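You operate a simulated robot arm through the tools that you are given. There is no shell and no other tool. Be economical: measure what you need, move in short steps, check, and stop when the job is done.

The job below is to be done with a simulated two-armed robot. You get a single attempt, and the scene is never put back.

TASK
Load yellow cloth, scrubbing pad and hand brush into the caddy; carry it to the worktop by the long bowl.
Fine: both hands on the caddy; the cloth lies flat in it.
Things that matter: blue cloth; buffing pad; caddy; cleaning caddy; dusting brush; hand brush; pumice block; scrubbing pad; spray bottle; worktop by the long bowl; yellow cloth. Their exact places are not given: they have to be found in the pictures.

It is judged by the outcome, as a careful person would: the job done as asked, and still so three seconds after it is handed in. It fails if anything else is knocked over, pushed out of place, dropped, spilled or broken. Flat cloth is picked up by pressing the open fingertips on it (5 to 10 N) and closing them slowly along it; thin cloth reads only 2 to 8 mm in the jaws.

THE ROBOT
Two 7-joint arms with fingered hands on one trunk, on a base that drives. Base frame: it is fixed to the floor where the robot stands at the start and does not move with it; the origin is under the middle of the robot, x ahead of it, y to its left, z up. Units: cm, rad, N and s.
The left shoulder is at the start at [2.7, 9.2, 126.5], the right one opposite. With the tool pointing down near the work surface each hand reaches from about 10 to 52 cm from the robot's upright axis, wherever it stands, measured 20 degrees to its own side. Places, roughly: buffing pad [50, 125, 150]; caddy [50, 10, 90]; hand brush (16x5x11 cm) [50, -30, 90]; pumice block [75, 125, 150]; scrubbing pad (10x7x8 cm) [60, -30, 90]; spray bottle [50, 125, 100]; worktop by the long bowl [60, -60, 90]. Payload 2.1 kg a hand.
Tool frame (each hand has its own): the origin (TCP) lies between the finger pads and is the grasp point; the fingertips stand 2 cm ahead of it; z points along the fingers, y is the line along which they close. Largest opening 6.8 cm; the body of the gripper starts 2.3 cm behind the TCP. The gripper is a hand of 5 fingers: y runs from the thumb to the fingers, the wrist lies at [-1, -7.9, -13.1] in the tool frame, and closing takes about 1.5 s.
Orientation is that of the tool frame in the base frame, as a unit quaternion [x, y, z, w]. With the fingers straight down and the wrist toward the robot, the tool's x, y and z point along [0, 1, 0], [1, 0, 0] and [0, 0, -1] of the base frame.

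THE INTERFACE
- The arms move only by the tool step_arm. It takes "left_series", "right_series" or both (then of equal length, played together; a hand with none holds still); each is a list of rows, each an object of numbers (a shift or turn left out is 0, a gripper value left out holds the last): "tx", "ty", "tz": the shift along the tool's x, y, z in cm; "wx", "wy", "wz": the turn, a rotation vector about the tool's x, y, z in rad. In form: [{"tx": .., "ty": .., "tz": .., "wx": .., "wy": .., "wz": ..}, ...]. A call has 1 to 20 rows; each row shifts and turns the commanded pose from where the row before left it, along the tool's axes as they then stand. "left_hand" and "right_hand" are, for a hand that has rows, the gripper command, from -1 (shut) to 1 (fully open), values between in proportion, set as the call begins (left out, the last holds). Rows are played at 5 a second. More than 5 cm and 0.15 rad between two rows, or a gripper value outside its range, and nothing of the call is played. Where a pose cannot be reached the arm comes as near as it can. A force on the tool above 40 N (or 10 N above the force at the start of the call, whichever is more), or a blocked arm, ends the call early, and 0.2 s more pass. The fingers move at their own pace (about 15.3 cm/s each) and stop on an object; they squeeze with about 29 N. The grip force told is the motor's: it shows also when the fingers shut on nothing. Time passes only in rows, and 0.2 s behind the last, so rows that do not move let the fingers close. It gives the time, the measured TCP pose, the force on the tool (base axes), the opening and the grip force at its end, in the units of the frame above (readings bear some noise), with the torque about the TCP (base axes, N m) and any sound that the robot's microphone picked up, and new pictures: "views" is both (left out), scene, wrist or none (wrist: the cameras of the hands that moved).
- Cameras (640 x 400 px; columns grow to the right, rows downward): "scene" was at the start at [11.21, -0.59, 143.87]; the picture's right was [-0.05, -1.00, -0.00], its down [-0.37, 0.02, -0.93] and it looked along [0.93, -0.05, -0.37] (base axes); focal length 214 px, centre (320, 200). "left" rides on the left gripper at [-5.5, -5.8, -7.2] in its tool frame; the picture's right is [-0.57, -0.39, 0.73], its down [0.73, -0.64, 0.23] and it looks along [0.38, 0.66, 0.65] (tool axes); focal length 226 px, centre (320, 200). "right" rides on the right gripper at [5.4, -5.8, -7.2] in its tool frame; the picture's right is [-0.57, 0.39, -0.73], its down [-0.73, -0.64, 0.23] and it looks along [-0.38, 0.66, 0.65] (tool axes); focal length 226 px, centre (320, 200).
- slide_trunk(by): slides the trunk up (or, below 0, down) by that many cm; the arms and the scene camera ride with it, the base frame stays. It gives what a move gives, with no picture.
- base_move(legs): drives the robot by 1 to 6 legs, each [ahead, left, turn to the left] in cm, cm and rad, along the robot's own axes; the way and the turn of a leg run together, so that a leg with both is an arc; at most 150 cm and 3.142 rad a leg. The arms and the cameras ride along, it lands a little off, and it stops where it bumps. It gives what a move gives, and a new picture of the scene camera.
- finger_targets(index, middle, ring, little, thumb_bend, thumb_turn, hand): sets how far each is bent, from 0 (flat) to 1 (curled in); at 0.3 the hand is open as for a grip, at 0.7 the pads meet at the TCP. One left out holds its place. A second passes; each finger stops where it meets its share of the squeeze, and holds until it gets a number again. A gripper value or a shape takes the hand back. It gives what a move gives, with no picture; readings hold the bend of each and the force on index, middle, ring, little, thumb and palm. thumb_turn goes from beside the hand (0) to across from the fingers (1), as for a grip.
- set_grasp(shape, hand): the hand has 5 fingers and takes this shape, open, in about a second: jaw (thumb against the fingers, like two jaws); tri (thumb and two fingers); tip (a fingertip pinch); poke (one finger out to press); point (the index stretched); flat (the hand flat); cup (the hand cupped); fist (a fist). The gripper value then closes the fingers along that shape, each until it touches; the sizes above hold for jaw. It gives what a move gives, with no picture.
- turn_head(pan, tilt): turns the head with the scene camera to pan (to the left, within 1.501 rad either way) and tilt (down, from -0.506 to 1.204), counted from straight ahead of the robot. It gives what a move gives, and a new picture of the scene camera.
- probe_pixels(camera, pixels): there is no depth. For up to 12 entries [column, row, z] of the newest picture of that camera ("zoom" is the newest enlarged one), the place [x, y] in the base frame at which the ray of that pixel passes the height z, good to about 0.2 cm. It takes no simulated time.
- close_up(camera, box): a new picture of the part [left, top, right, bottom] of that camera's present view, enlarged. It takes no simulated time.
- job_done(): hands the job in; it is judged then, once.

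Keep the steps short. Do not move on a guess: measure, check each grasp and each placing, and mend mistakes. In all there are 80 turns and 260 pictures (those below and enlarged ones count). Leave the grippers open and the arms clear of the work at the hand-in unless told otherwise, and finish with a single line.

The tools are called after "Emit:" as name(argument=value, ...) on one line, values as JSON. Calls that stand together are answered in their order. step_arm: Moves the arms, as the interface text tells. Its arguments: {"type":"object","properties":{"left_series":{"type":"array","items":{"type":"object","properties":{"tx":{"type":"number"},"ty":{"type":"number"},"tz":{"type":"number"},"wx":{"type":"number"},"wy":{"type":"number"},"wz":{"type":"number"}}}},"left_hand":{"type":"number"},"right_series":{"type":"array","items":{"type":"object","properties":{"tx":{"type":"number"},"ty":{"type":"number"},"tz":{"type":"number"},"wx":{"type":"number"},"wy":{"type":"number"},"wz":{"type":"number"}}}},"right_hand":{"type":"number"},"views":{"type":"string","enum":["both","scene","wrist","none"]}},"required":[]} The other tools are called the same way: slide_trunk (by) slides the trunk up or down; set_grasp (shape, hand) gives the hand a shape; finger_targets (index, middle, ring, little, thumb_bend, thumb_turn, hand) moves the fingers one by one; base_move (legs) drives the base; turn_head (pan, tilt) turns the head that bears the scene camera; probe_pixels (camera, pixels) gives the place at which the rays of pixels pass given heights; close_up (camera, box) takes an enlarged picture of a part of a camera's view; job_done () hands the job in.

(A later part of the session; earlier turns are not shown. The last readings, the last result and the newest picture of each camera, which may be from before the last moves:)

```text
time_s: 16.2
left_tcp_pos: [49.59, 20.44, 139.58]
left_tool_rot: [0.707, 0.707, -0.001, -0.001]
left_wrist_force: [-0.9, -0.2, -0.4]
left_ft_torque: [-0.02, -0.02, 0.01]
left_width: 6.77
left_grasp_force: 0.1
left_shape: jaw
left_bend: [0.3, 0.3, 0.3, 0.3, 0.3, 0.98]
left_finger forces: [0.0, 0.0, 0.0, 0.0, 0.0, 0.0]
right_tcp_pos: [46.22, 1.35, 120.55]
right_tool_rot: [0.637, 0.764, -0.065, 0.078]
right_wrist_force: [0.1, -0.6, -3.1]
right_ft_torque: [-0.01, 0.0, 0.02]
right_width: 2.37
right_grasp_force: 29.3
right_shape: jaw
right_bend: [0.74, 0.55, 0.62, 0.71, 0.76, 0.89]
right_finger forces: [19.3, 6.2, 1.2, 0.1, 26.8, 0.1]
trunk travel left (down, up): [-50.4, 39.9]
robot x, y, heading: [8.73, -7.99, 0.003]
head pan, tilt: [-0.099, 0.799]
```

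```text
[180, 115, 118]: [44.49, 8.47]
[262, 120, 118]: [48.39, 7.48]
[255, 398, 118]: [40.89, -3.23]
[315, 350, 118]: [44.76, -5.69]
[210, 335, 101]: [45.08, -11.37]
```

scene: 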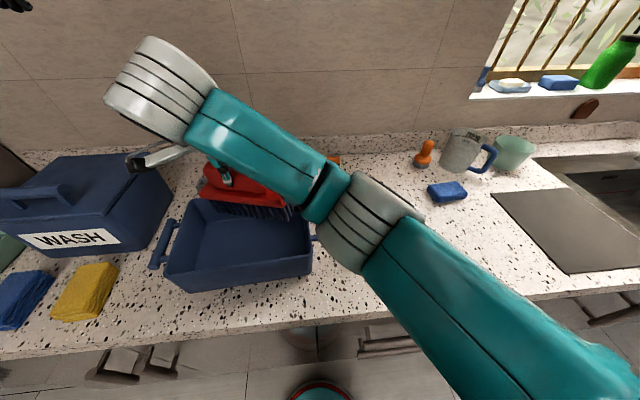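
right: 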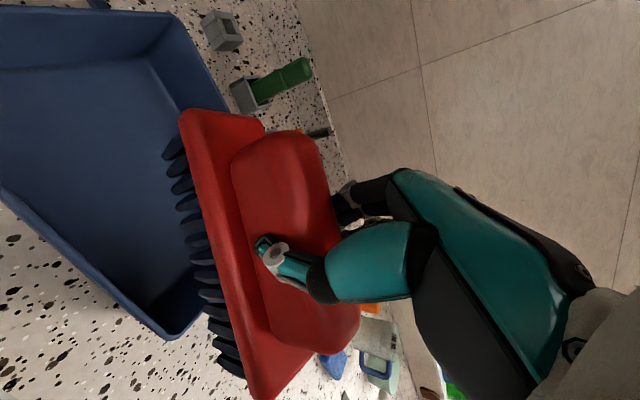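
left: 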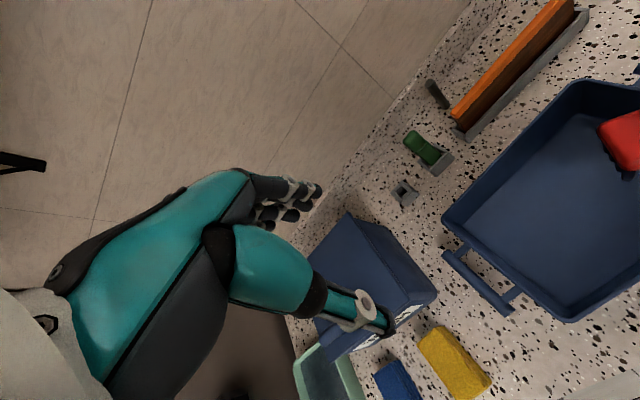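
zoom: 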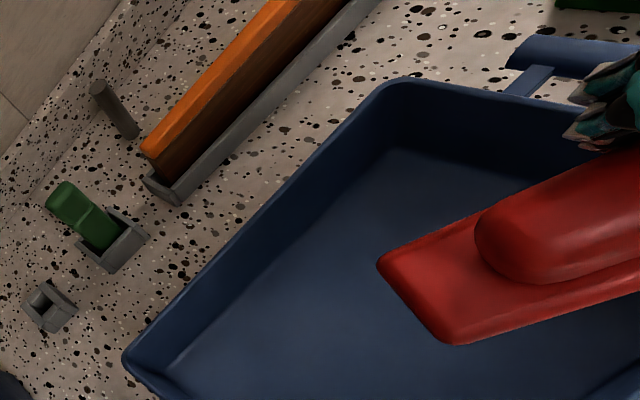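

Probing shows the brush axis still yawed about −17° (plate ends (43,−4.6) and (47.5,8.2)). Turn another −0.3 about z.

Emit:
step_arm(right_series=[{"wz": -0.1}, {"wz": -0.1}, {"wz": -0.1}, {}], views="both")

Emit:
close_up(camera="scene", box=[140, 120, 360, 300])

Emit:
close_up(camera="left", box=[440, 40, 640, 240])

```text
time_s: 17.2
left_tcp_pos: [49.58, 20.22, 139.69]
left_tool_rot: [0.707, 0.707, -0.001, -0.001]
left_wrist_force: [-0.5, 1.3, 0.2]
left_ft_torque: [0.0, 0.0, 0.01]
left_width: 6.77
left_grasp_force: 0.1
left_shape: jaw
left_bend: [0.3, 0.3, 0.3, 0.3, 0.3, 0.98]
left_finger forces: [0.1, 0.1, 0.0, 0.0, 0.1, 0.0]
right_tcp_pos: [46.11, 1.47, 120.63]
right_tool_rot: [0.514, 0.852, -0.076, 0.066]
right_wrist_force: [0.3, 0.5, -1.5]
right_ft_torque: [0.01, -0.02, 0.0]
right_width: 2.35
right_grasp_force: 28.5
right_shape: jaw
right_bend: [0.73, 0.55, 0.62, 0.71, 0.76, 0.89]
right_finger forces: [19.3, 6.2, 1.1, 0.0, 26.7, 0.1]
trunk travel left (down, up): [-50.4, 39.9]
robot x, y, heading: [8.91, -7.87, -0.0]
head pan, tilt: [-0.099, 0.799]
```

scene: 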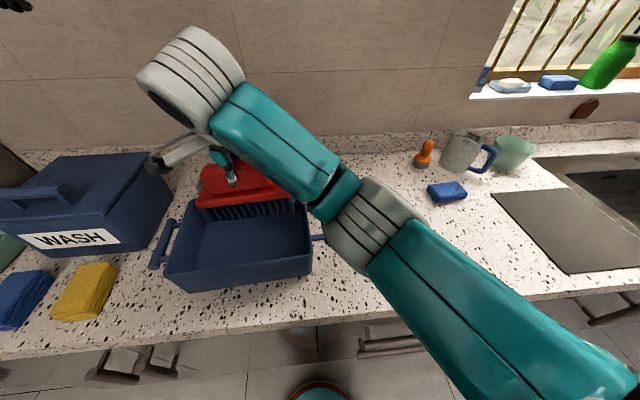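
right: 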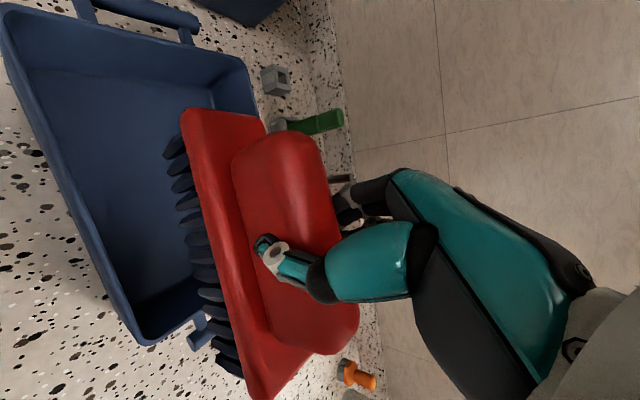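

```text
2.22 times, centred on (250, 210) of scene
```

zoom: 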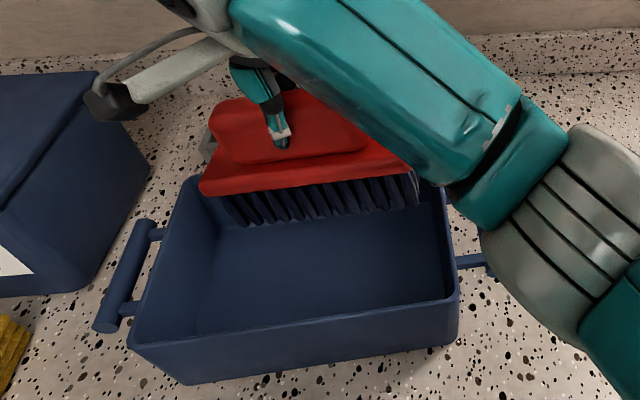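

```text
2.00 times, centred on (540, 140) of left
```

zoom: 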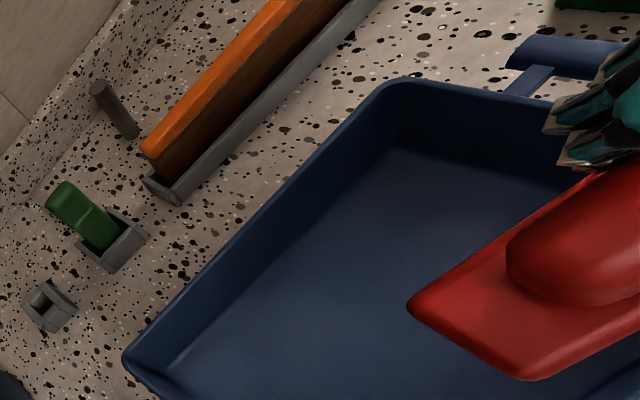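

Emit:
probe_pixels(camera="scene", pixels=[[196, 208, 117.5], [290, 195.5, 117.5], [196, 208, 116], [290, 195.5, 116]])

Emit:
probe_pixels(camera="zoom", pixels=[[407, 305, 118], [520, 382, 118], [407, 305, 116], [520, 382, 116]])

Emit:
probe_pixels(camera="right", pixels=[[180, 115, 118], [262, 120, 118], [255, 398, 118], [315, 350, 118], [180, 115, 116], [255, 398, 116]])

```text
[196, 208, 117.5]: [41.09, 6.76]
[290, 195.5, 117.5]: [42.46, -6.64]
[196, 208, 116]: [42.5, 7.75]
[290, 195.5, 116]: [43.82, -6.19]
```

```text
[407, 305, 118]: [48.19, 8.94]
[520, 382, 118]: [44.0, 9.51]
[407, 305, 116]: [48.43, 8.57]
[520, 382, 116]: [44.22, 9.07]
```

```text
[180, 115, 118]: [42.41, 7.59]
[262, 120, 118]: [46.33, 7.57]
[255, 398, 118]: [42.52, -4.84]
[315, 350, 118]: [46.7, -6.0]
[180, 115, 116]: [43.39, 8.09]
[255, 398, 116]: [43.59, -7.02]
```

Plate is now at x 43–47.8, y −6.5…8.5 and parallel to the caddy. Shift +0.8 x, then descend 16 cm.

Emit:
step_arm(right_series=[{"tx": -0.11, "ty": 0.85}, {"tx": 0.76, "ty": 0.25, "tz": 3.92}, {"tx": 0.76, "ty": 0.25, "tz": 3.92}, {"tx": 0.76, "ty": 0.25, "tz": 3.92}, {"tx": 0.76, "ty": 0.25, "tz": 3.92}, {}], views="both")

Emit:
close_up(camera="scene", box=[140, 120, 360, 300])

```text
time_s: 18.6
left_tcp_pos: [49.6, 20.33, 139.7]
left_tool_rot: [0.707, 0.707, 0.0, -0.001]
left_wrist_force: [-0.4, -1.2, -0.2]
left_ft_torque: [-0.02, -0.01, 0.02]
left_width: 6.76
left_grasp_force: 0.1
left_shape: jaw
left_bend: [0.3, 0.3, 0.3, 0.3, 0.3, 0.98]
left_finger forces: [0.0, 0.1, 0.1, 0.0, 0.0, 0.0]
right_tcp_pos: [46.84, 1.56, 104.62]
right_tool_rot: [0.515, 0.851, -0.075, 0.066]
right_wrist_force: [-0.1, 0.1, -1.1]
right_ft_torque: [0.01, 0.02, -0.01]
right_width: 2.32
right_grasp_force: 29.0
right_shape: jaw
right_bend: [0.73, 0.55, 0.62, 0.71, 0.76, 0.88]
right_finger forces: [19.8, 6.2, 0.9, 0.0, 26.7, 0.0]
trunk travel left (down, up): [-50.4, 39.9]
robot x, y, heading: [8.88, -8.0, -0.005]
head pan, tilt: [-0.099, 0.799]
```

scene: 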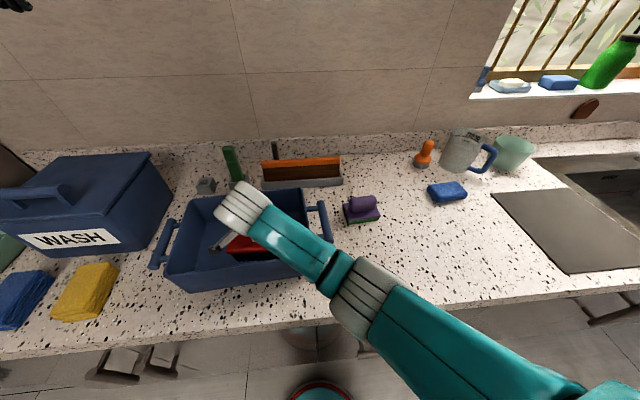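
right: 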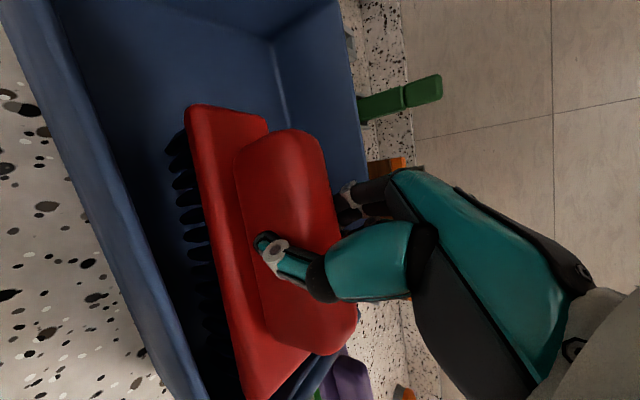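

```text
2.22 times, centred on (250, 210) of scene
```

zoom: 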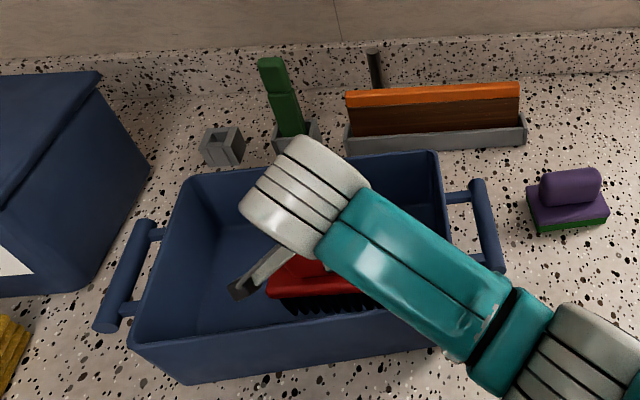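

Inside the caddy, clear of the walls. Lower slowly the remaining ~4 cm, watching force.

Emit:
step_arm(right_series=[{"tx": 0.2, "ty": 0.06, "tz": 0.98}, {"tx": 0.2, "ty": 0.06, "tz": 0.98}, {"tx": 0.1, "ty": 0.03, "tz": 0.5}, {"tx": 0.1, "ty": 0.03, "tz": 0.5}, {}], views="wrist")

```text
time_s: 19.9
left_tcp_pos: [49.51, 20.44, 139.6]
left_tool_rot: [0.707, 0.707, 0.0, -0.001]
left_wrist_force: [0.2, 0.0, -0.2]
left_ft_torque: [0.04, -0.03, 0.04]
left_width: 6.77
left_grasp_force: 0.1
left_shape: jaw
left_bend: [0.3, 0.3, 0.3, 0.3, 0.3, 0.98]
left_finger forces: [0.0, 0.0, 0.0, 0.1, 0.0, 0.0]
right_tcp_pos: [46.92, 1.71, 101.52]
right_tool_rot: [0.516, 0.851, -0.076, 0.066]
right_wrist_force: [0.8, -0.3, -1.3]
right_ft_torque: [0.02, -0.04, 0.02]
right_width: 2.3
right_grasp_force: 29.2
right_shape: jaw
right_bend: [0.73, 0.55, 0.62, 0.71, 0.76, 0.88]
right_finger forces: [19.9, 6.2, 0.9, 0.0, 26.8, 0.0]
trunk travel left (down, up): [-50.4, 39.9]
robot x, y, heading: [9.01, -8.02, -0.0]
head pan, tilt: [-0.099, 0.799]
```

right: 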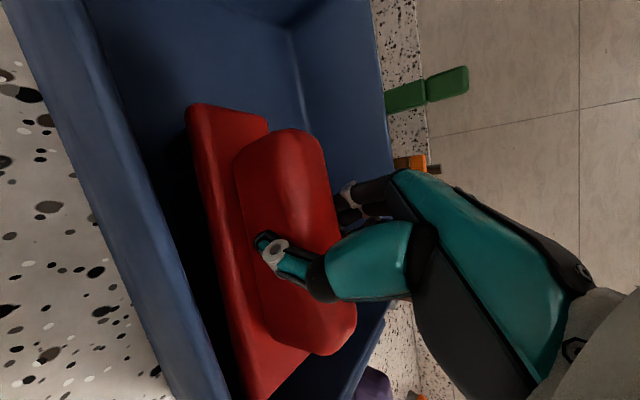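

Emit:
step_arm(right_series=[{"tx": 0.08, "ty": 0.02, "tz": 0.4}, {"tx": 0.08, "ty": 0.02, "tz": 0.4}, {}], views="none")

```text
time_s: 20.6
left_tcp_pos: [49.56, 20.38, 139.6]
left_tool_rot: [0.707, 0.707, -0.001, -0.001]
left_wrist_force: [-0.7, -0.5, -0.8]
left_ft_torque: [-0.01, 0.06, 0.01]
left_width: 6.76
left_grasp_force: 0.0
left_shape: jaw
left_bend: [0.3, 0.3, 0.3, 0.3, 0.3, 0.98]
left_finger forces: [0.0, 0.0, 0.1, 0.0, 0.0, 0.0]
right_tcp_pos: [46.92, 1.71, 100.7]
right_tool_rot: [0.516, 0.851, -0.075, 0.066]
right_wrist_force: [0.8, 0.4, -1.2]
right_ft_torque: [-0.01, -0.03, 0.04]
right_width: 2.33
right_grasp_force: 28.4
right_shape: jaw
right_bend: [0.73, 0.55, 0.62, 0.71, 0.76, 0.88]
right_finger forces: [20.0, 6.2, 0.8, 0.1, 26.7, 0.1]
trunk travel left (down, up): [-50.4, 39.9]
robot x, y, heading: [8.83, -7.65, 0.006]
head pan, tilt: [-0.099, 0.799]
```

Emit:
step_arm(right_series=[{"tx": 0.06, "ty": 0.02, "tz": 0.3}, {"tx": 0.06, "ty": 0.02, "tz": 0.3}, {}], views="none")

```text
time_s: 21.4
left_tcp_pos: [49.49, 20.46, 139.6]
left_tool_rot: [0.707, 0.707, 0.0, -0.001]
left_wrist_force: [-0.6, 0.8, 0.2]
left_ft_torque: [0.03, 0.01, -0.01]
left_width: 6.76
left_grasp_force: 0.1
left_shape: jaw
left_bend: [0.3, 0.3, 0.3, 0.3, 0.3, 0.98]
left_finger forces: [0.0, 0.1, 0.0, 0.1, 0.0, 0.0]
right_tcp_pos: [46.87, 1.7, 100.12]
right_tool_rot: [0.516, 0.851, -0.074, 0.067]
right_wrist_force: [-1.0, 0.0, -0.2]
right_ft_torque: [0.06, -0.02, -0.01]
right_width: 2.33
right_grasp_force: 29.3
right_shape: jaw
right_bend: [0.73, 0.55, 0.72, 0.71, 0.76, 0.88]
right_finger forces: [19.8, 6.1, 0.7, 0.0, 26.7, 0.0]
trunk travel left (down, up): [-50.4, 39.9]
robot x, y, heading: [9.07, -8.06, 0.001]
head pan, tilt: [-0.099, 0.799]
```

Weight is leaving the hand (−1.2 → −0.2 N): nearly on the floor. Down 0.3 more, then open half.

Emit:
step_arm(right_series=[{"tx": 0.06, "ty": 0.02, "tz": 0.3}, {}, {}], views="none")

Emit:
step_arm(right_series=[{}, {}, {}, {}, {}], right_hand=0.4, views="wrist")

```text
time_s: 22.2
left_tcp_pos: [49.44, 20.35, 139.63]
left_tool_rot: [0.707, 0.707, -0.001, 0.0]
left_wrist_force: [-0.5, -0.3, 1.0]
left_ft_torque: [0.01, 0.0, 0.02]
left_width: 6.77
left_grasp_force: 0.0
left_shape: jaw
left_bend: [0.3, 0.3, 0.3, 0.3, 0.3, 0.98]
left_finger forces: [0.1, 0.0, 0.1, 0.0, 0.1, 0.0]
right_tcp_pos: [46.72, 1.8, 100.02]
right_tool_rot: [0.515, 0.851, -0.073, 0.067]
right_wrist_force: [1.5, -0.3, 17.3]
right_ft_torque: [0.09, -0.05, 0.11]
right_width: 2.39
right_grasp_force: 28.8
right_shape: jaw
right_bend: [0.74, 0.55, 0.72, 0.71, 0.77, 0.88]
right_finger forces: [20.4, 8.1, 1.3, 0.0, 28.3, 0.0]
trunk travel left (down, up): [-50.4, 39.9]
robot x, y, heading: [8.95, -8.19, 0.003]
head pan, tilt: [-0.099, 0.799]
```

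```text
time_s: 23.4
left_tcp_pos: [49.54, 20.34, 139.68]
left_tool_rot: [0.708, 0.707, 0.0, 0.0]
left_wrist_force: [-0.2, 0.2, -0.3]
left_ft_torque: [0.01, 0.03, 0.01]
left_width: 6.78
left_grasp_force: 0.1
left_shape: jaw
left_bend: [0.3, 0.3, 0.3, 0.3, 0.3, 0.98]
left_finger forces: [0.0, 0.0, 0.0, 0.1, 0.0, 0.0]
right_tcp_pos: [46.96, 1.76, 99.88]
right_tool_rot: [0.516, 0.851, -0.076, 0.066]
right_wrist_force: [0.3, -0.3, 0.1]
right_ft_torque: [0.01, -0.01, 0.02]
right_width: 4.75
right_grasp_force: 0.1
right_shape: jaw
right_bend: [0.27, 0.37, 0.34, 0.35, 0.6, 0.99]
right_finger forces: [0.0, 0.0, 0.1, 0.1, 0.0, 0.0]
trunk travel left (down, up): [-50.4, 39.9]
robot x, y, heading: [8.92, -7.7, -0.001]
head pan, tilt: [-0.099, 0.799]
```

right: 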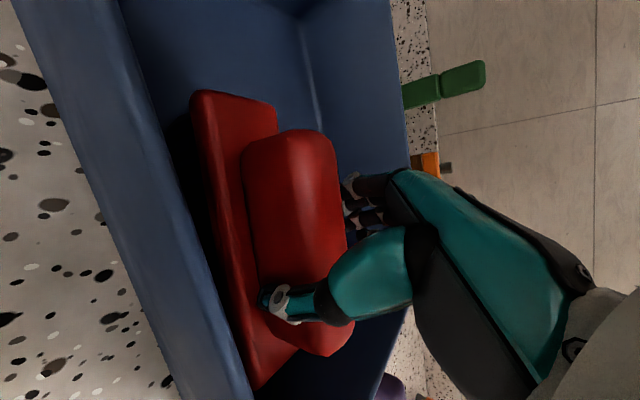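

Released cleanly. Retreat upward, then undo the turns.

Emit:
step_arm(right_series=[{"tx": -0.57, "ty": -0.19, "tz": -2.94}, {"tx": -0.76, "ty": -0.25, "tz": -3.92}, {"tx": -0.76, "ty": -0.25, "tz": -3.92}, {"tx": -0.76, "ty": -0.25, "tz": -3.92}, {"tx": -0.76, "ty": -0.25, "tz": -3.92}, {"wz": 0.15}, {"wz": 0.15}, {"wy": 0.1}, {"wy": 0.1}, {"wz": 0.09}, {"wz": 0.09}, {"tx": -5}, {"tx": -5}, {"tx": -5, "wz": 0}, {"tx": -4.8, "ty": 1}, {"tx": -4.5, "ty": 2}, {"ty": 4}, {"ty": 3.0}], right_hand=1, views="both")

Emit:
close_up(camera="scene", box=[140, 170, 420, 310])

```text
time_s: 27.2
left_tcp_pos: [49.69, 20.41, 139.67]
left_tool_rot: [0.707, 0.707, -0.001, -0.001]
left_wrist_force: [0.6, 0.6, 0.5]
left_ft_torque: [-0.03, 0.01, 0.02]
left_width: 6.79
left_grasp_force: 0.1
left_shape: jaw
left_bend: [0.3, 0.3, 0.3, 0.3, 0.3, 0.98]
left_finger forces: [0.0, 0.0, 0.0, 0.0, 0.0, 0.0]
right_tcp_pos: [57.67, -22.72, 118.48]
right_tool_rot: [0.707, 0.707, 0.0, 0.0]
right_wrist_force: [-0.3, 0.1, 0.2]
right_ft_torque: [0.03, -0.02, -0.03]
right_width: 6.79
right_grasp_force: 0.1
right_shape: jaw
right_bend: [0.3, 0.3, 0.3, 0.3, 0.3, 0.98]
right_finger forces: [0.0, 0.1, 0.0, 0.0, 0.0, 0.0]
right hand out of reach, approached as far as the arm can: row 13, 14
trunk travel left (down, up): [-50.4, 39.9]
robot x, y, heading: [8.77, -7.66, 0.001]
head pan, tilt: [-0.099, 0.799]
```

scene: 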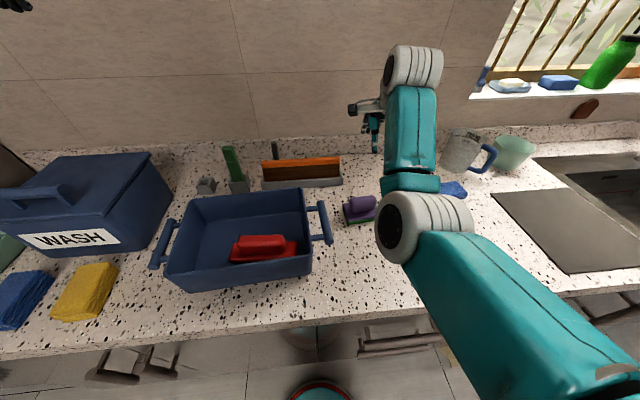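
right: 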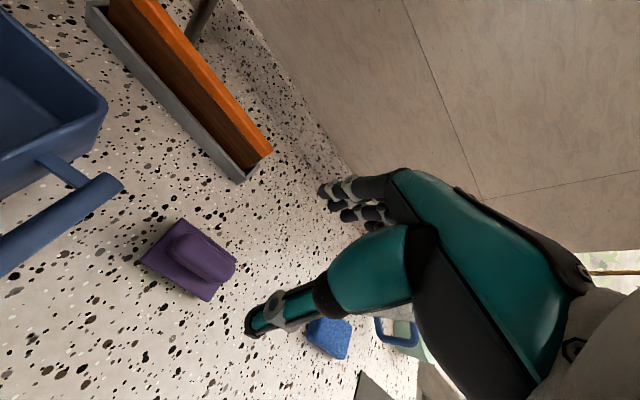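

```text
2.29 times, centred on (280, 240) of scene
```

zoom: 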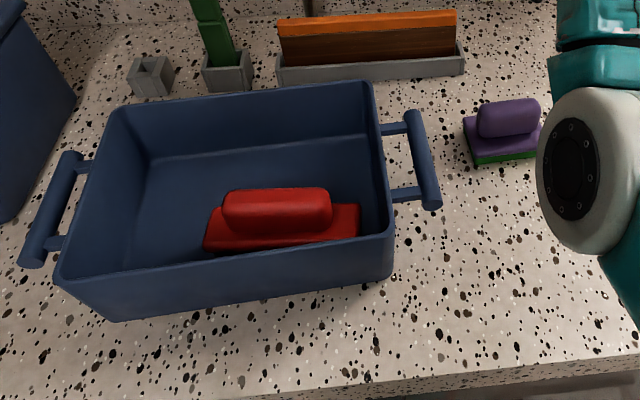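

Brush stands in the caddy front. Now the pad: measure from the right camera.

Emit:
close_up(camera="right", box=[110, 190, 270, 320])

Emit:
probe_pixels(camera="right", pixels=[[140, 262, 93.5], [185, 220, 93.5], [235, 258, 93.5], [208, 300, 93.5], [165, 250, 97], [190, 232, 97], [235, 262, 97], [215, 283, 97]])

Emit:
probe_pixels(camera="scene", pixels=[[349, 217, 97], [376, 214, 97], [350, 202, 98], [374, 200, 98]])

```text
3.08 times, centred on (190, 255) of right
```

zoom: 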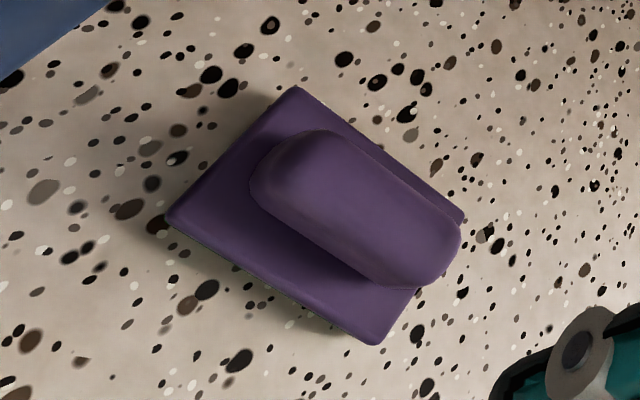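

```text
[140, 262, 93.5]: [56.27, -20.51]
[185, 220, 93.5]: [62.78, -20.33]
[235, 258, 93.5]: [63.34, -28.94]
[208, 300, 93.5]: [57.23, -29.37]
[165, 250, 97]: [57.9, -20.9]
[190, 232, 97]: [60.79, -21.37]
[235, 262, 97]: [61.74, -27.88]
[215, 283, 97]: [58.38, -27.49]
```

```text
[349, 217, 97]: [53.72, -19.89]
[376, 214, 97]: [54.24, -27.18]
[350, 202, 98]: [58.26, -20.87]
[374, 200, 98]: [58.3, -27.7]
```

Pad handle centre ≈ (59.4,−24.4). It's at the reach limit, so drive 3 cm ahead and 2 right.

Emit:
base_move(legs=[[3, -2, 0]])

```text
time_s: 28.1
left_tcp_pos: [52.68, 18.28, 139.53]
left_tool_rot: [0.707, 0.707, -0.001, -0.001]
left_wrist_force: [0.3, -0.3, 0.1]
left_ft_torque: [0.01, 0.01, -0.03]
left_width: 6.79
left_grasp_force: 0.1
left_shape: jaw
left_bend: [0.3, 0.3, 0.3, 0.3, 0.3, 0.98]
left_finger forces: [0.0, 0.0, 0.0, 0.0, 0.0, 0.0]
right_tcp_pos: [60.62, -24.75, 118.34]
right_tool_rot: [0.706, 0.708, 0.0, -0.001]
right_wrist_force: [-0.3, 0.2, 0.9]
right_ft_torque: [0.0, -0.04, 0.01]
right_width: 6.77
right_grasp_force: 0.0
right_shape: jaw
right_bend: [0.3, 0.3, 0.3, 0.3, 0.3, 0.98]
right_finger forces: [0.0, 0.0, 0.0, 0.0, 0.0, 0.0]
trunk travel left (down, up): [-50.4, 39.9]
robot x, y, heading: [12.08, -9.9, 0.001]
head pan, tilt: [-0.099, 0.799]
```

scene: 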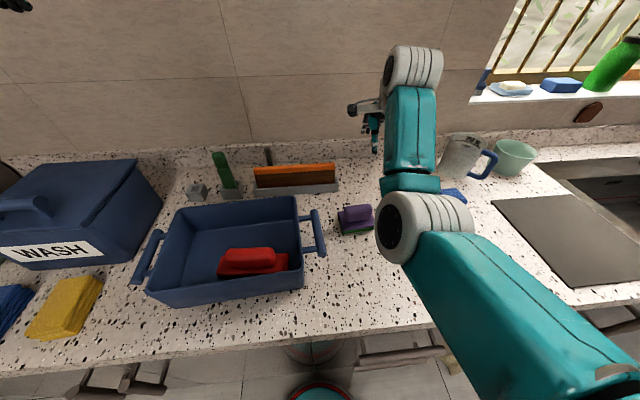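

Emit:
step_arm(right_series=[{"tx": 0.35, "ty": -1.2, "tz": 3, "wz": -0.08}, {"tz": 4}, {"tz": 4}, {"tz": 4}, {"tz": 2}, {}], views="both")

Emit:
close_up(camera="right", box=[120, 120, 440, 360])

```text
time_s: 29.5
left_tcp_pos: [52.65, 18.26, 139.68]
left_tool_rot: [0.706, 0.708, -0.001, 0.0]
left_wrist_force: [0.2, 1.3, -0.5]
left_ft_torque: [-0.02, 0.01, -0.02]
left_width: 6.79
left_grasp_force: 0.1
left_shape: jaw
left_bend: [0.3, 0.3, 0.3, 0.3, 0.3, 0.98]
left_finger forces: [0.0, 0.0, 0.0, 0.1, 0.1, 0.1]
right_tcp_pos: [59.13, -24.35, 101.48]
right_tool_rot: [0.678, 0.735, 0.0, 0.0]
right_wrist_force: [0.0, -0.3, 0.4]
right_ft_torque: [0.03, -0.01, 0.02]
right_width: 6.75
right_grasp_force: 0.1
right_shape: jaw
right_bend: [0.3, 0.3, 0.3, 0.3, 0.3, 0.98]
right_finger forces: [0.0, 0.0, 0.0, 0.0, 0.0, 0.0]
trunk travel left (down, up): [-50.4, 39.9]
robot x, y, heading: [12.08, -9.63, -0.002]
head pan, tilt: [-0.099, 0.799]
```

scene: 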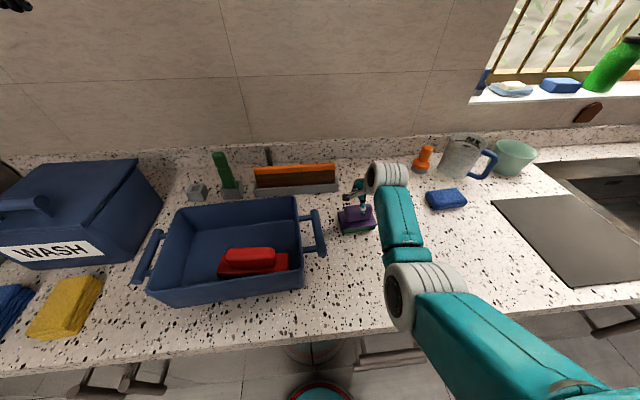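
right: 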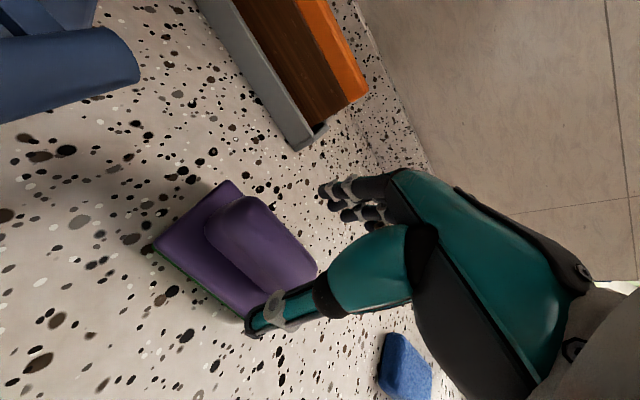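

```text
1.67 times, centred on (280, 240) of right
```

zoom: 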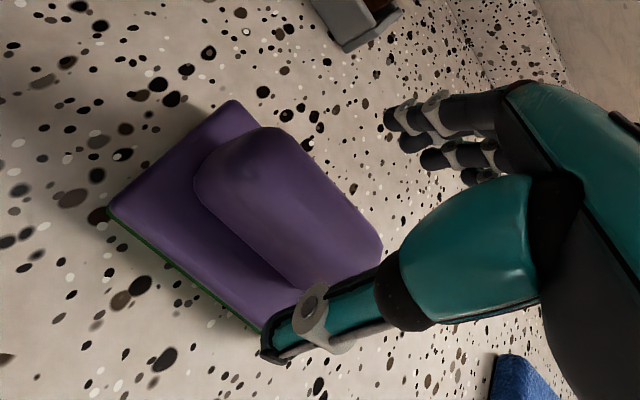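

Emit:
probe_pixels(camera="right", pixels=[[207, 232, 97], [245, 196, 97], [316, 262, 97], [255, 240, 98], [152, 245, 93.5], [230, 180, 93.5]])

```text
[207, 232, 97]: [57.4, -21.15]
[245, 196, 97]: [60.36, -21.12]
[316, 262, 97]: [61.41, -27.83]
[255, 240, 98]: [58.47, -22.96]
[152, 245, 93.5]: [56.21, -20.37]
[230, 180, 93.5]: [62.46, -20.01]
```

Aligned. Descend to z≈97.3 and close.

Emit:
step_arm(right_series=[{"tz": 2}, {"tz": 1.5}, {"tz": 0.7}, {}], views="none")

Emit:
step_arm(right_series=[{}, {}, {}, {}, {}, {}, {}, {}], right_hand=-1, views="wrist")

```text
time_s: 30.5
left_tcp_pos: [52.59, 18.36, 139.71]
left_tool_rot: [0.707, 0.707, 0.0, 0.0]
left_wrist_force: [-0.1, 0.5, 0.0]
left_ft_torque: [0.02, -0.01, -0.03]
left_width: 6.75
left_grasp_force: 0.1
left_shape: jaw
left_bend: [0.3, 0.3, 0.3, 0.3, 0.3, 0.98]
left_finger forces: [0.1, 0.0, 0.0, 0.0, 0.1, 0.0]
right_tcp_pos: [59.3, -24.48, 97.26]
right_tool_rot: [0.678, 0.735, -0.001, 0.0]
right_wrist_force: [0.7, 0.0, 0.1]
right_ft_torque: [-0.02, -0.01, 0.0]
right_width: 6.78
right_grasp_force: 0.0
right_shape: jaw
right_bend: [0.3, 0.3, 0.3, 0.3, 0.3, 0.98]
right_finger forces: [0.0, 0.0, 0.1, 0.0, 0.0, 0.1]
trunk travel left (down, up): [-50.4, 39.9]
robot x, y, heading: [11.94, -9.82, -0.001]
head pan, tilt: [-0.099, 0.799]
```

```text
time_s: 32.3
left_tcp_pos: [52.68, 18.37, 139.67]
left_tool_rot: [0.706, 0.708, 0.0, -0.001]
left_wrist_force: [-0.6, -0.1, 0.3]
left_ft_torque: [0.04, -0.04, 0.02]
left_width: 6.78
left_grasp_force: 0.0
left_shape: jaw
left_bend: [0.3, 0.3, 0.3, 0.3, 0.3, 0.98]
left_finger forces: [0.1, 0.0, 0.0, 0.1, 0.0, 0.0]
right_tcp_pos: [59.21, -24.44, 97.15]
right_tool_rot: [0.679, 0.734, 0.0, 0.0]
right_wrist_force: [-0.3, 0.3, 0.2]
right_ft_torque: [0.0, -0.01, 0.01]
right_width: 2.63
right_grasp_force: 28.9
right_shape: jaw
right_bend: [0.74, 0.49, 0.51, 0.52, 0.75, 0.97]
right_finger forces: [17.4, 4.7, 3.4, 0.5, 26.1, 0.1]
trunk travel left (down, up): [-50.4, 39.9]
robot x, y, heading: [12.05, -9.91, 0.001]
head pan, tilt: [-0.099, 0.799]
```

right: 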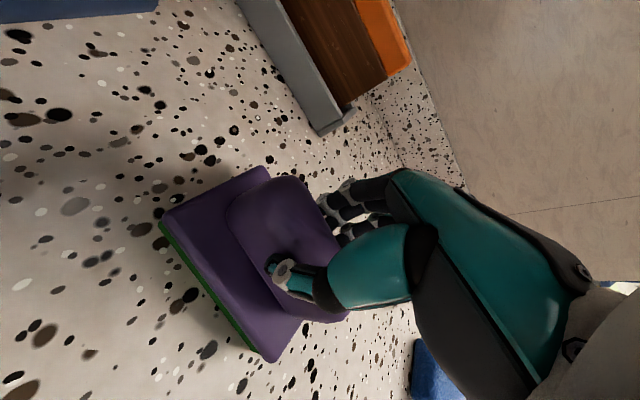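

Held. Lift 19 cm and carry left over the back of the caddy.

Emit:
step_arm(right_series=[{"tz": -3}, {"tz": -4}, {"tz": -4}, {"tz": -4}, {"tz": -4}, {"tx": 4.5}, {"tx": 4.5}, {"tx": 4.5}, {"tx": 4.5}, {"tx": 4.5, "ty": -0.7}, {"tx": 3.8, "ty": -0.8}, {}], views="both")

Emit:
close_up(camera="scene", box=[130, 120, 350, 310])

Emit:
close_up(camera="left", box=[440, 40, 640, 240])

```text
time_s: 34.9
left_tcp_pos: [52.65, 18.33, 139.73]
left_tool_rot: [0.707, 0.708, 0.0, 0.0]
left_wrist_force: [0.5, -0.5, 0.1]
left_ft_torque: [-0.01, 0.0, 0.0]
left_width: 6.79
left_grasp_force: 0.1
left_shape: jaw
left_bend: [0.3, 0.3, 0.3, 0.3, 0.3, 0.98]
left_finger forces: [0.0, 0.0, 0.0, 0.0, 0.1, 0.0]
right_tcp_pos: [55.69, 1.84, 116.23]
right_tool_rot: [0.679, 0.734, 0.001, 0.0]
right_wrist_force: [0.4, -0.7, -0.3]
right_ft_torque: [-0.03, 0.01, 0.0]
right_width: 2.65
right_grasp_force: 29.2
right_shape: jaw
right_bend: [0.74, 0.49, 0.53, 0.53, 0.77, 0.95]
right_finger forces: [17.6, 4.5, 3.5, 0.0, 25.5, 0.0]
trunk travel left (down, up): [-50.4, 39.9]
robot x, y, heading: [12.08, -10.05, 0.002]
head pan, tilt: [-0.099, 0.799]
```

scene: 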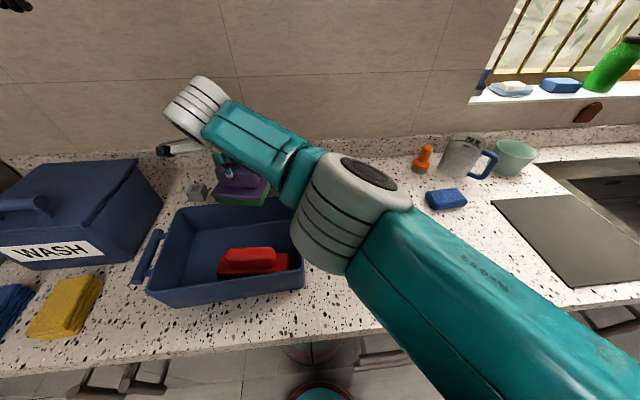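
right: 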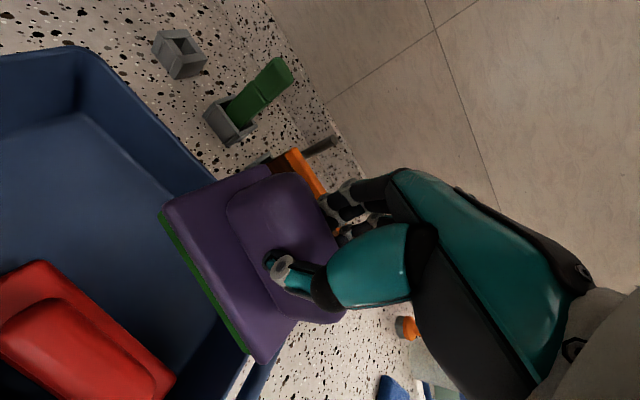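

```text
2.11 times, centred on (240, 215) of scene
```

zoom: 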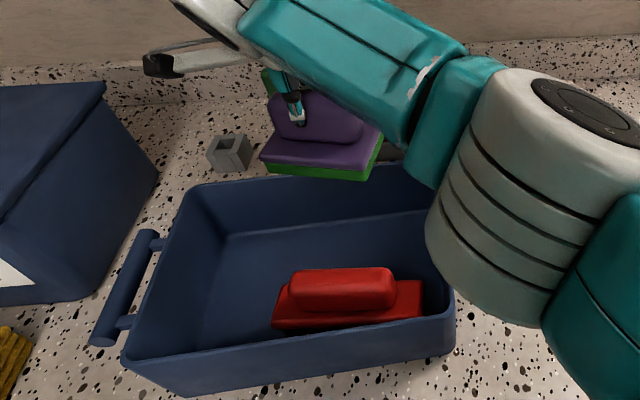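

```text
2.00 times, centred on (540, 140) of left
```

zoom: 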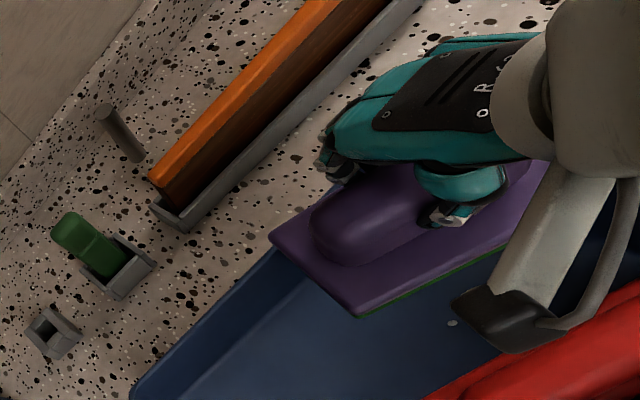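

Emit:
probe_pixels(camera="zoom", pixels=[[270, 238, 113], [360, 316, 113], [500, 250, 112.5]])

Emit:
probe_pixels(camera="right", pixels=[[162, 213, 113], [265, 166, 113], [264, 361, 113], [162, 213, 112], [264, 361, 112]])

Emit:
probe_pixels(camera="scene", pixels=[[211.5, 196, 113], [264, 201.5, 113], [267, 188, 113], [217, 278, 96], [287, 268, 96], [213, 272, 96]])

```text
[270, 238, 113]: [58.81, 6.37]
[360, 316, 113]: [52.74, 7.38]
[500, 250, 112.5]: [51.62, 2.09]
```

```text
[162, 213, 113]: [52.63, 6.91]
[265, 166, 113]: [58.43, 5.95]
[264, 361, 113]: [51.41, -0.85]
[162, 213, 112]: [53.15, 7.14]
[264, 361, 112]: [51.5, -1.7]
```

```text
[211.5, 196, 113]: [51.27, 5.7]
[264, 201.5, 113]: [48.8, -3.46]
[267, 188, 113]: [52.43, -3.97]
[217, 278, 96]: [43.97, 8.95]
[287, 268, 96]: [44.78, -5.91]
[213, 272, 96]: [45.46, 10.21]
```

Pad is yawed about −9°; turn −0.2, shift (+0.8,−1), descend 16.5.

Emit:
step_arm(right_series=[{"tx": -1.06, "ty": 0.72, "wz": -0.1}, {"wz": -0.1}, {"tz": 4}, {"tz": 4}, {"tz": 4}, {"tz": 2.5}, {}], views="both")

Emit:
close_up(camera="scene", box=[130, 120, 350, 310])

```text
time_s: 36.5
left_tcp_pos: [52.59, 18.24, 139.71]
left_tool_rot: [0.707, 0.708, -0.001, -0.001]
left_wrist_force: [0.2, -0.3, 0.0]
left_ft_torque: [0.01, -0.01, 0.03]
left_width: 6.76
left_grasp_force: 0.0
left_shape: jaw
left_bend: [0.3, 0.3, 0.3, 0.3, 0.3, 0.98]
left_finger forces: [0.0, 0.0, 0.0, 0.0, 0.0, 0.0]
right_tcp_pos: [56.45, 0.51, 102.56]
right_tool_rot: [0.601, 0.799, 0.0, 0.0]
right_wrist_force: [0.3, -0.2, -0.4]
right_ft_torque: [0.02, 0.02, -0.02]
right_width: 2.66
right_grasp_force: 29.1
right_shape: jaw
right_bend: [0.74, 0.49, 0.54, 0.53, 0.77, 0.95]
right_finger forces: [17.6, 4.5, 3.4, 0.1, 25.5, 0.1]
right hand out of reach, approached as far as the arm can: row 6
trunk travel left (down, up): [-50.4, 39.9]
robot x, y, heading: [12.22, -9.71, -0.001]
head pan, tilt: [-0.099, 0.799]
```

scene: 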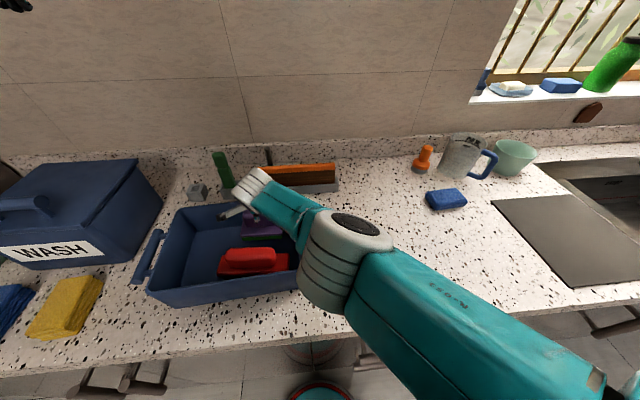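
right: 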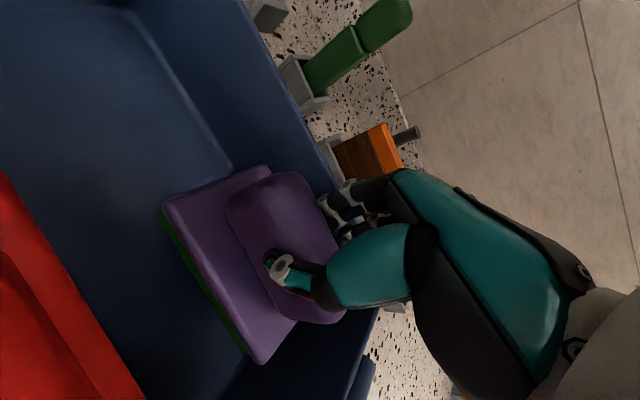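

```text
2.11 times, centred on (240, 215) of scene
```

zoom: 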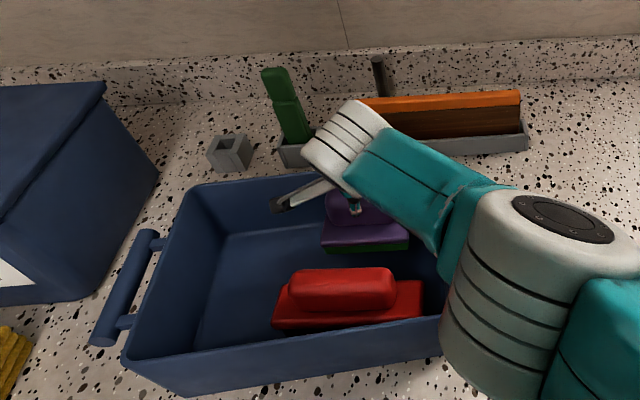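

Arm is at its reach end (z 102.6). Sliding the trunk down lowers the hand and pad directly; do 3 cm.

Emit:
slide_trunk(by=-3)

```text
time_s: 37.3
left_tcp_pos: [52.57, 18.37, 136.78]
left_tool_rot: [0.707, 0.707, -0.001, -0.001]
left_wrist_force: [0.2, 0.4, 0.3]
left_ft_torque: [-0.01, 0.0, -0.03]
left_width: 6.78
left_grasp_force: 0.0
left_shape: jaw
left_bend: [0.3, 0.3, 0.3, 0.3, 0.3, 0.98]
left_finger forces: [0.0, 0.0, 0.1, 0.0, 0.0, 0.0]
right_tcp_pos: [56.28, 0.6, 99.57]
right_tool_rot: [0.601, 0.799, 0.0, 0.0]
right_wrist_force: [0.6, -0.6, -0.3]
right_ft_torque: [0.01, -0.01, 0.01]
right_width: 2.64
right_grasp_force: 29.1
right_shape: jaw
right_bend: [0.74, 0.49, 0.54, 0.53, 0.77, 0.95]
right_finger forces: [17.7, 4.4, 3.4, 0.0, 25.5, 0.0]
trunk travel left (down, up): [-47.4, 42.9]
robot x, y, heading: [12.18, -9.92, -0.001]
head pan, tilt: [-0.099, 0.799]
```

Emit:
slide_trunk(by=-1.2)

Emit:
close_up(camera="scene", box=[130, 120, 350, 310])

Emit:
close_up(camera="right", box=[0, 0, 640, 400])

```text
time_s: 37.9
left_tcp_pos: [52.52, 18.42, 135.36]
left_tool_rot: [0.706, 0.708, 0.0, -0.001]
left_wrist_force: [-0.4, -0.2, 0.4]
left_ft_torque: [0.0, 0.04, 0.01]
left_width: 6.75
left_grasp_force: 0.1
left_shape: jaw
left_bend: [0.3, 0.3, 0.3, 0.3, 0.3, 0.98]
left_finger forces: [0.0, 0.0, 0.0, 0.0, 0.1, 0.0]
right_tcp_pos: [56.17, 0.66, 98.4]
right_tool_rot: [0.601, 0.799, -0.001, 0.0]
right_wrist_force: [-0.7, -0.6, -1.1]
right_ft_torque: [0.02, -0.03, 0.0]
right_width: 2.62
right_grasp_force: 28.6
right_shape: jaw
right_bend: [0.74, 0.49, 0.54, 0.53, 0.77, 0.95]
right_finger forces: [17.8, 4.3, 3.4, 0.1, 25.5, 0.0]
trunk travel left (down, up): [-46.2, 44.1]
robot x, y, heading: [12.19, -9.8, -0.003]
head pan, tilt: [-0.099, 0.799]
```

```text
2.11 times, centred on (240, 215) of scene
```

zoom: 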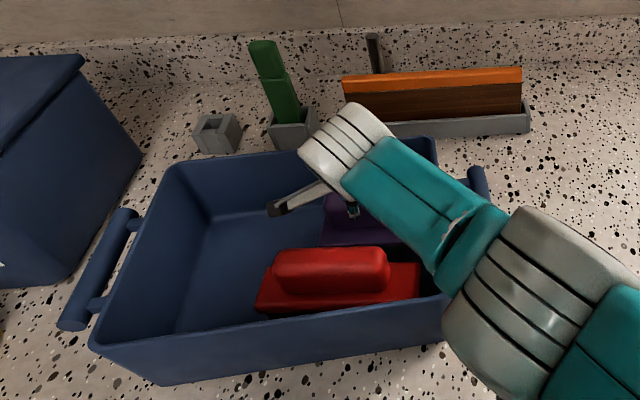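

```text
1.00 times, centred on (320, 200) of right
```

zoom: 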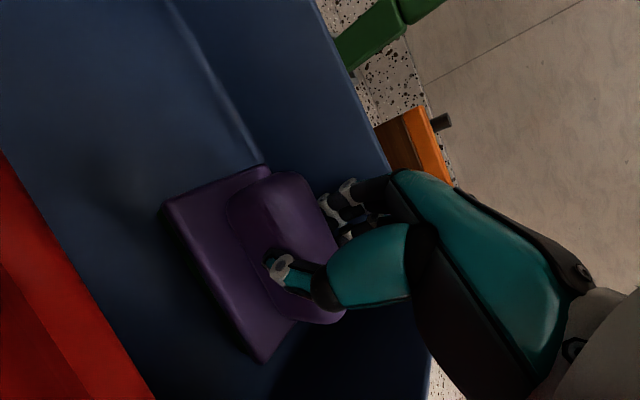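

Emit:
slide_trunk(by=-0.5)

```text
time_s: 38.4
left_tcp_pos: [52.62, 18.39, 134.99]
left_tool_rot: [0.707, 0.707, 0.0, -0.001]
left_wrist_force: [0.7, 0.3, -0.2]
left_ft_torque: [0.02, -0.02, 0.0]
left_width: 6.76
left_grasp_force: 0.1
left_shape: jaw
left_bend: [0.3, 0.3, 0.3, 0.3, 0.3, 0.98]
left_finger forces: [0.1, 0.1, 0.0, 0.0, 0.0, 0.0]
right_tcp_pos: [56.27, 0.56, 97.94]
right_tool_rot: [0.601, 0.799, -0.002, 0.001]
right_wrist_force: [0.3, -0.1, -0.6]
right_ft_torque: [0.03, -0.02, -0.05]
right_width: 2.65
right_grasp_force: 29.1
right_shape: jaw
right_bend: [0.74, 0.49, 0.54, 0.53, 0.77, 0.95]
right_finger forces: [17.6, 4.5, 3.4, 0.0, 25.4, 0.1]
trunk travel left (down, up): [-45.7, 44.6]
robot x, y, heading: [12.02, -9.64, 0.003]
head pan, tilt: [-0.099, 0.799]
```

Still hanging or barely touching; 0.3 more, then open half.

Emit:
slide_trunk(by=-0.3)

Emit:
step_arm(right_series=[{}, {}, {}, {}, {}], right_hand=0.4, views="wrist")

```text
time_s: 38.9
left_tcp_pos: [52.46, 18.36, 134.66]
left_tool_rot: [0.706, 0.708, -0.001, -0.001]
left_wrist_force: [0.4, 0.5, 0.5]
left_ft_torque: [0.01, -0.02, -0.02]
left_width: 6.77
left_grasp_force: 0.1
left_shape: jaw
left_bend: [0.3, 0.3, 0.3, 0.3, 0.3, 0.98]
left_finger forces: [0.0, 0.0, 0.0, 0.1, 0.0, 0.1]
right_tcp_pos: [56.43, 0.63, 97.58]
right_tool_rot: [0.601, 0.799, 0.0, 0.001]
right_wrist_force: [-0.2, -0.5, 7.1]
right_ft_torque: [0.0, 0.0, 0.05]
right_width: 2.66
right_grasp_force: 28.5
right_shape: jaw
right_bend: [0.74, 0.49, 0.54, 0.53, 0.77, 0.95]
right_finger forces: [17.3, 4.9, 3.9, 0.0, 26.6, 0.0]
trunk travel left (down, up): [-45.4, 44.9]
robot x, y, heading: [11.92, -9.8, -0.005]
head pan, tilt: [-0.099, 0.799]
```

```text
time_s: 40.1
left_tcp_pos: [52.61, 18.37, 134.67]
left_tool_rot: [0.707, 0.707, -0.001, -0.001]
left_wrist_force: [0.2, -0.5, 0.6]
left_ft_torque: [-0.05, -0.02, 0.02]
left_width: 6.79
left_grasp_force: 0.1
left_shape: jaw
left_bend: [0.3, 0.3, 0.3, 0.3, 0.3, 0.98]
left_finger forces: [0.0, 0.0, 0.0, 0.0, 0.0, 0.0]
right_tcp_pos: [56.23, 0.47, 97.52]
right_tool_rot: [0.601, 0.799, 0.0, 0.0]
right_wrist_force: [0.6, -0.2, 0.3]
right_ft_torque: [-0.01, 0.01, -0.02]
right_width: 4.76
right_grasp_force: 0.0
right_shape: jaw
right_bend: [0.27, 0.37, 0.34, 0.35, 0.6, 0.99]
right_finger forces: [0.0, 0.1, 0.1, 0.0, 0.0, 0.0]
trunk travel left (down, up): [-45.4, 44.9]
robot x, y, heading: [12.04, -10.01, -0.0]
head pan, tilt: [-0.099, 0.799]
```

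right: 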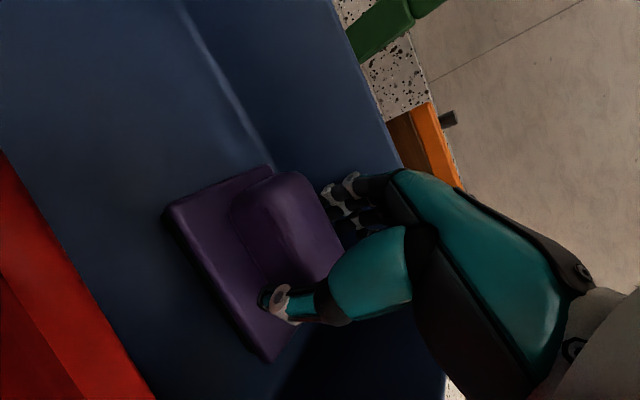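

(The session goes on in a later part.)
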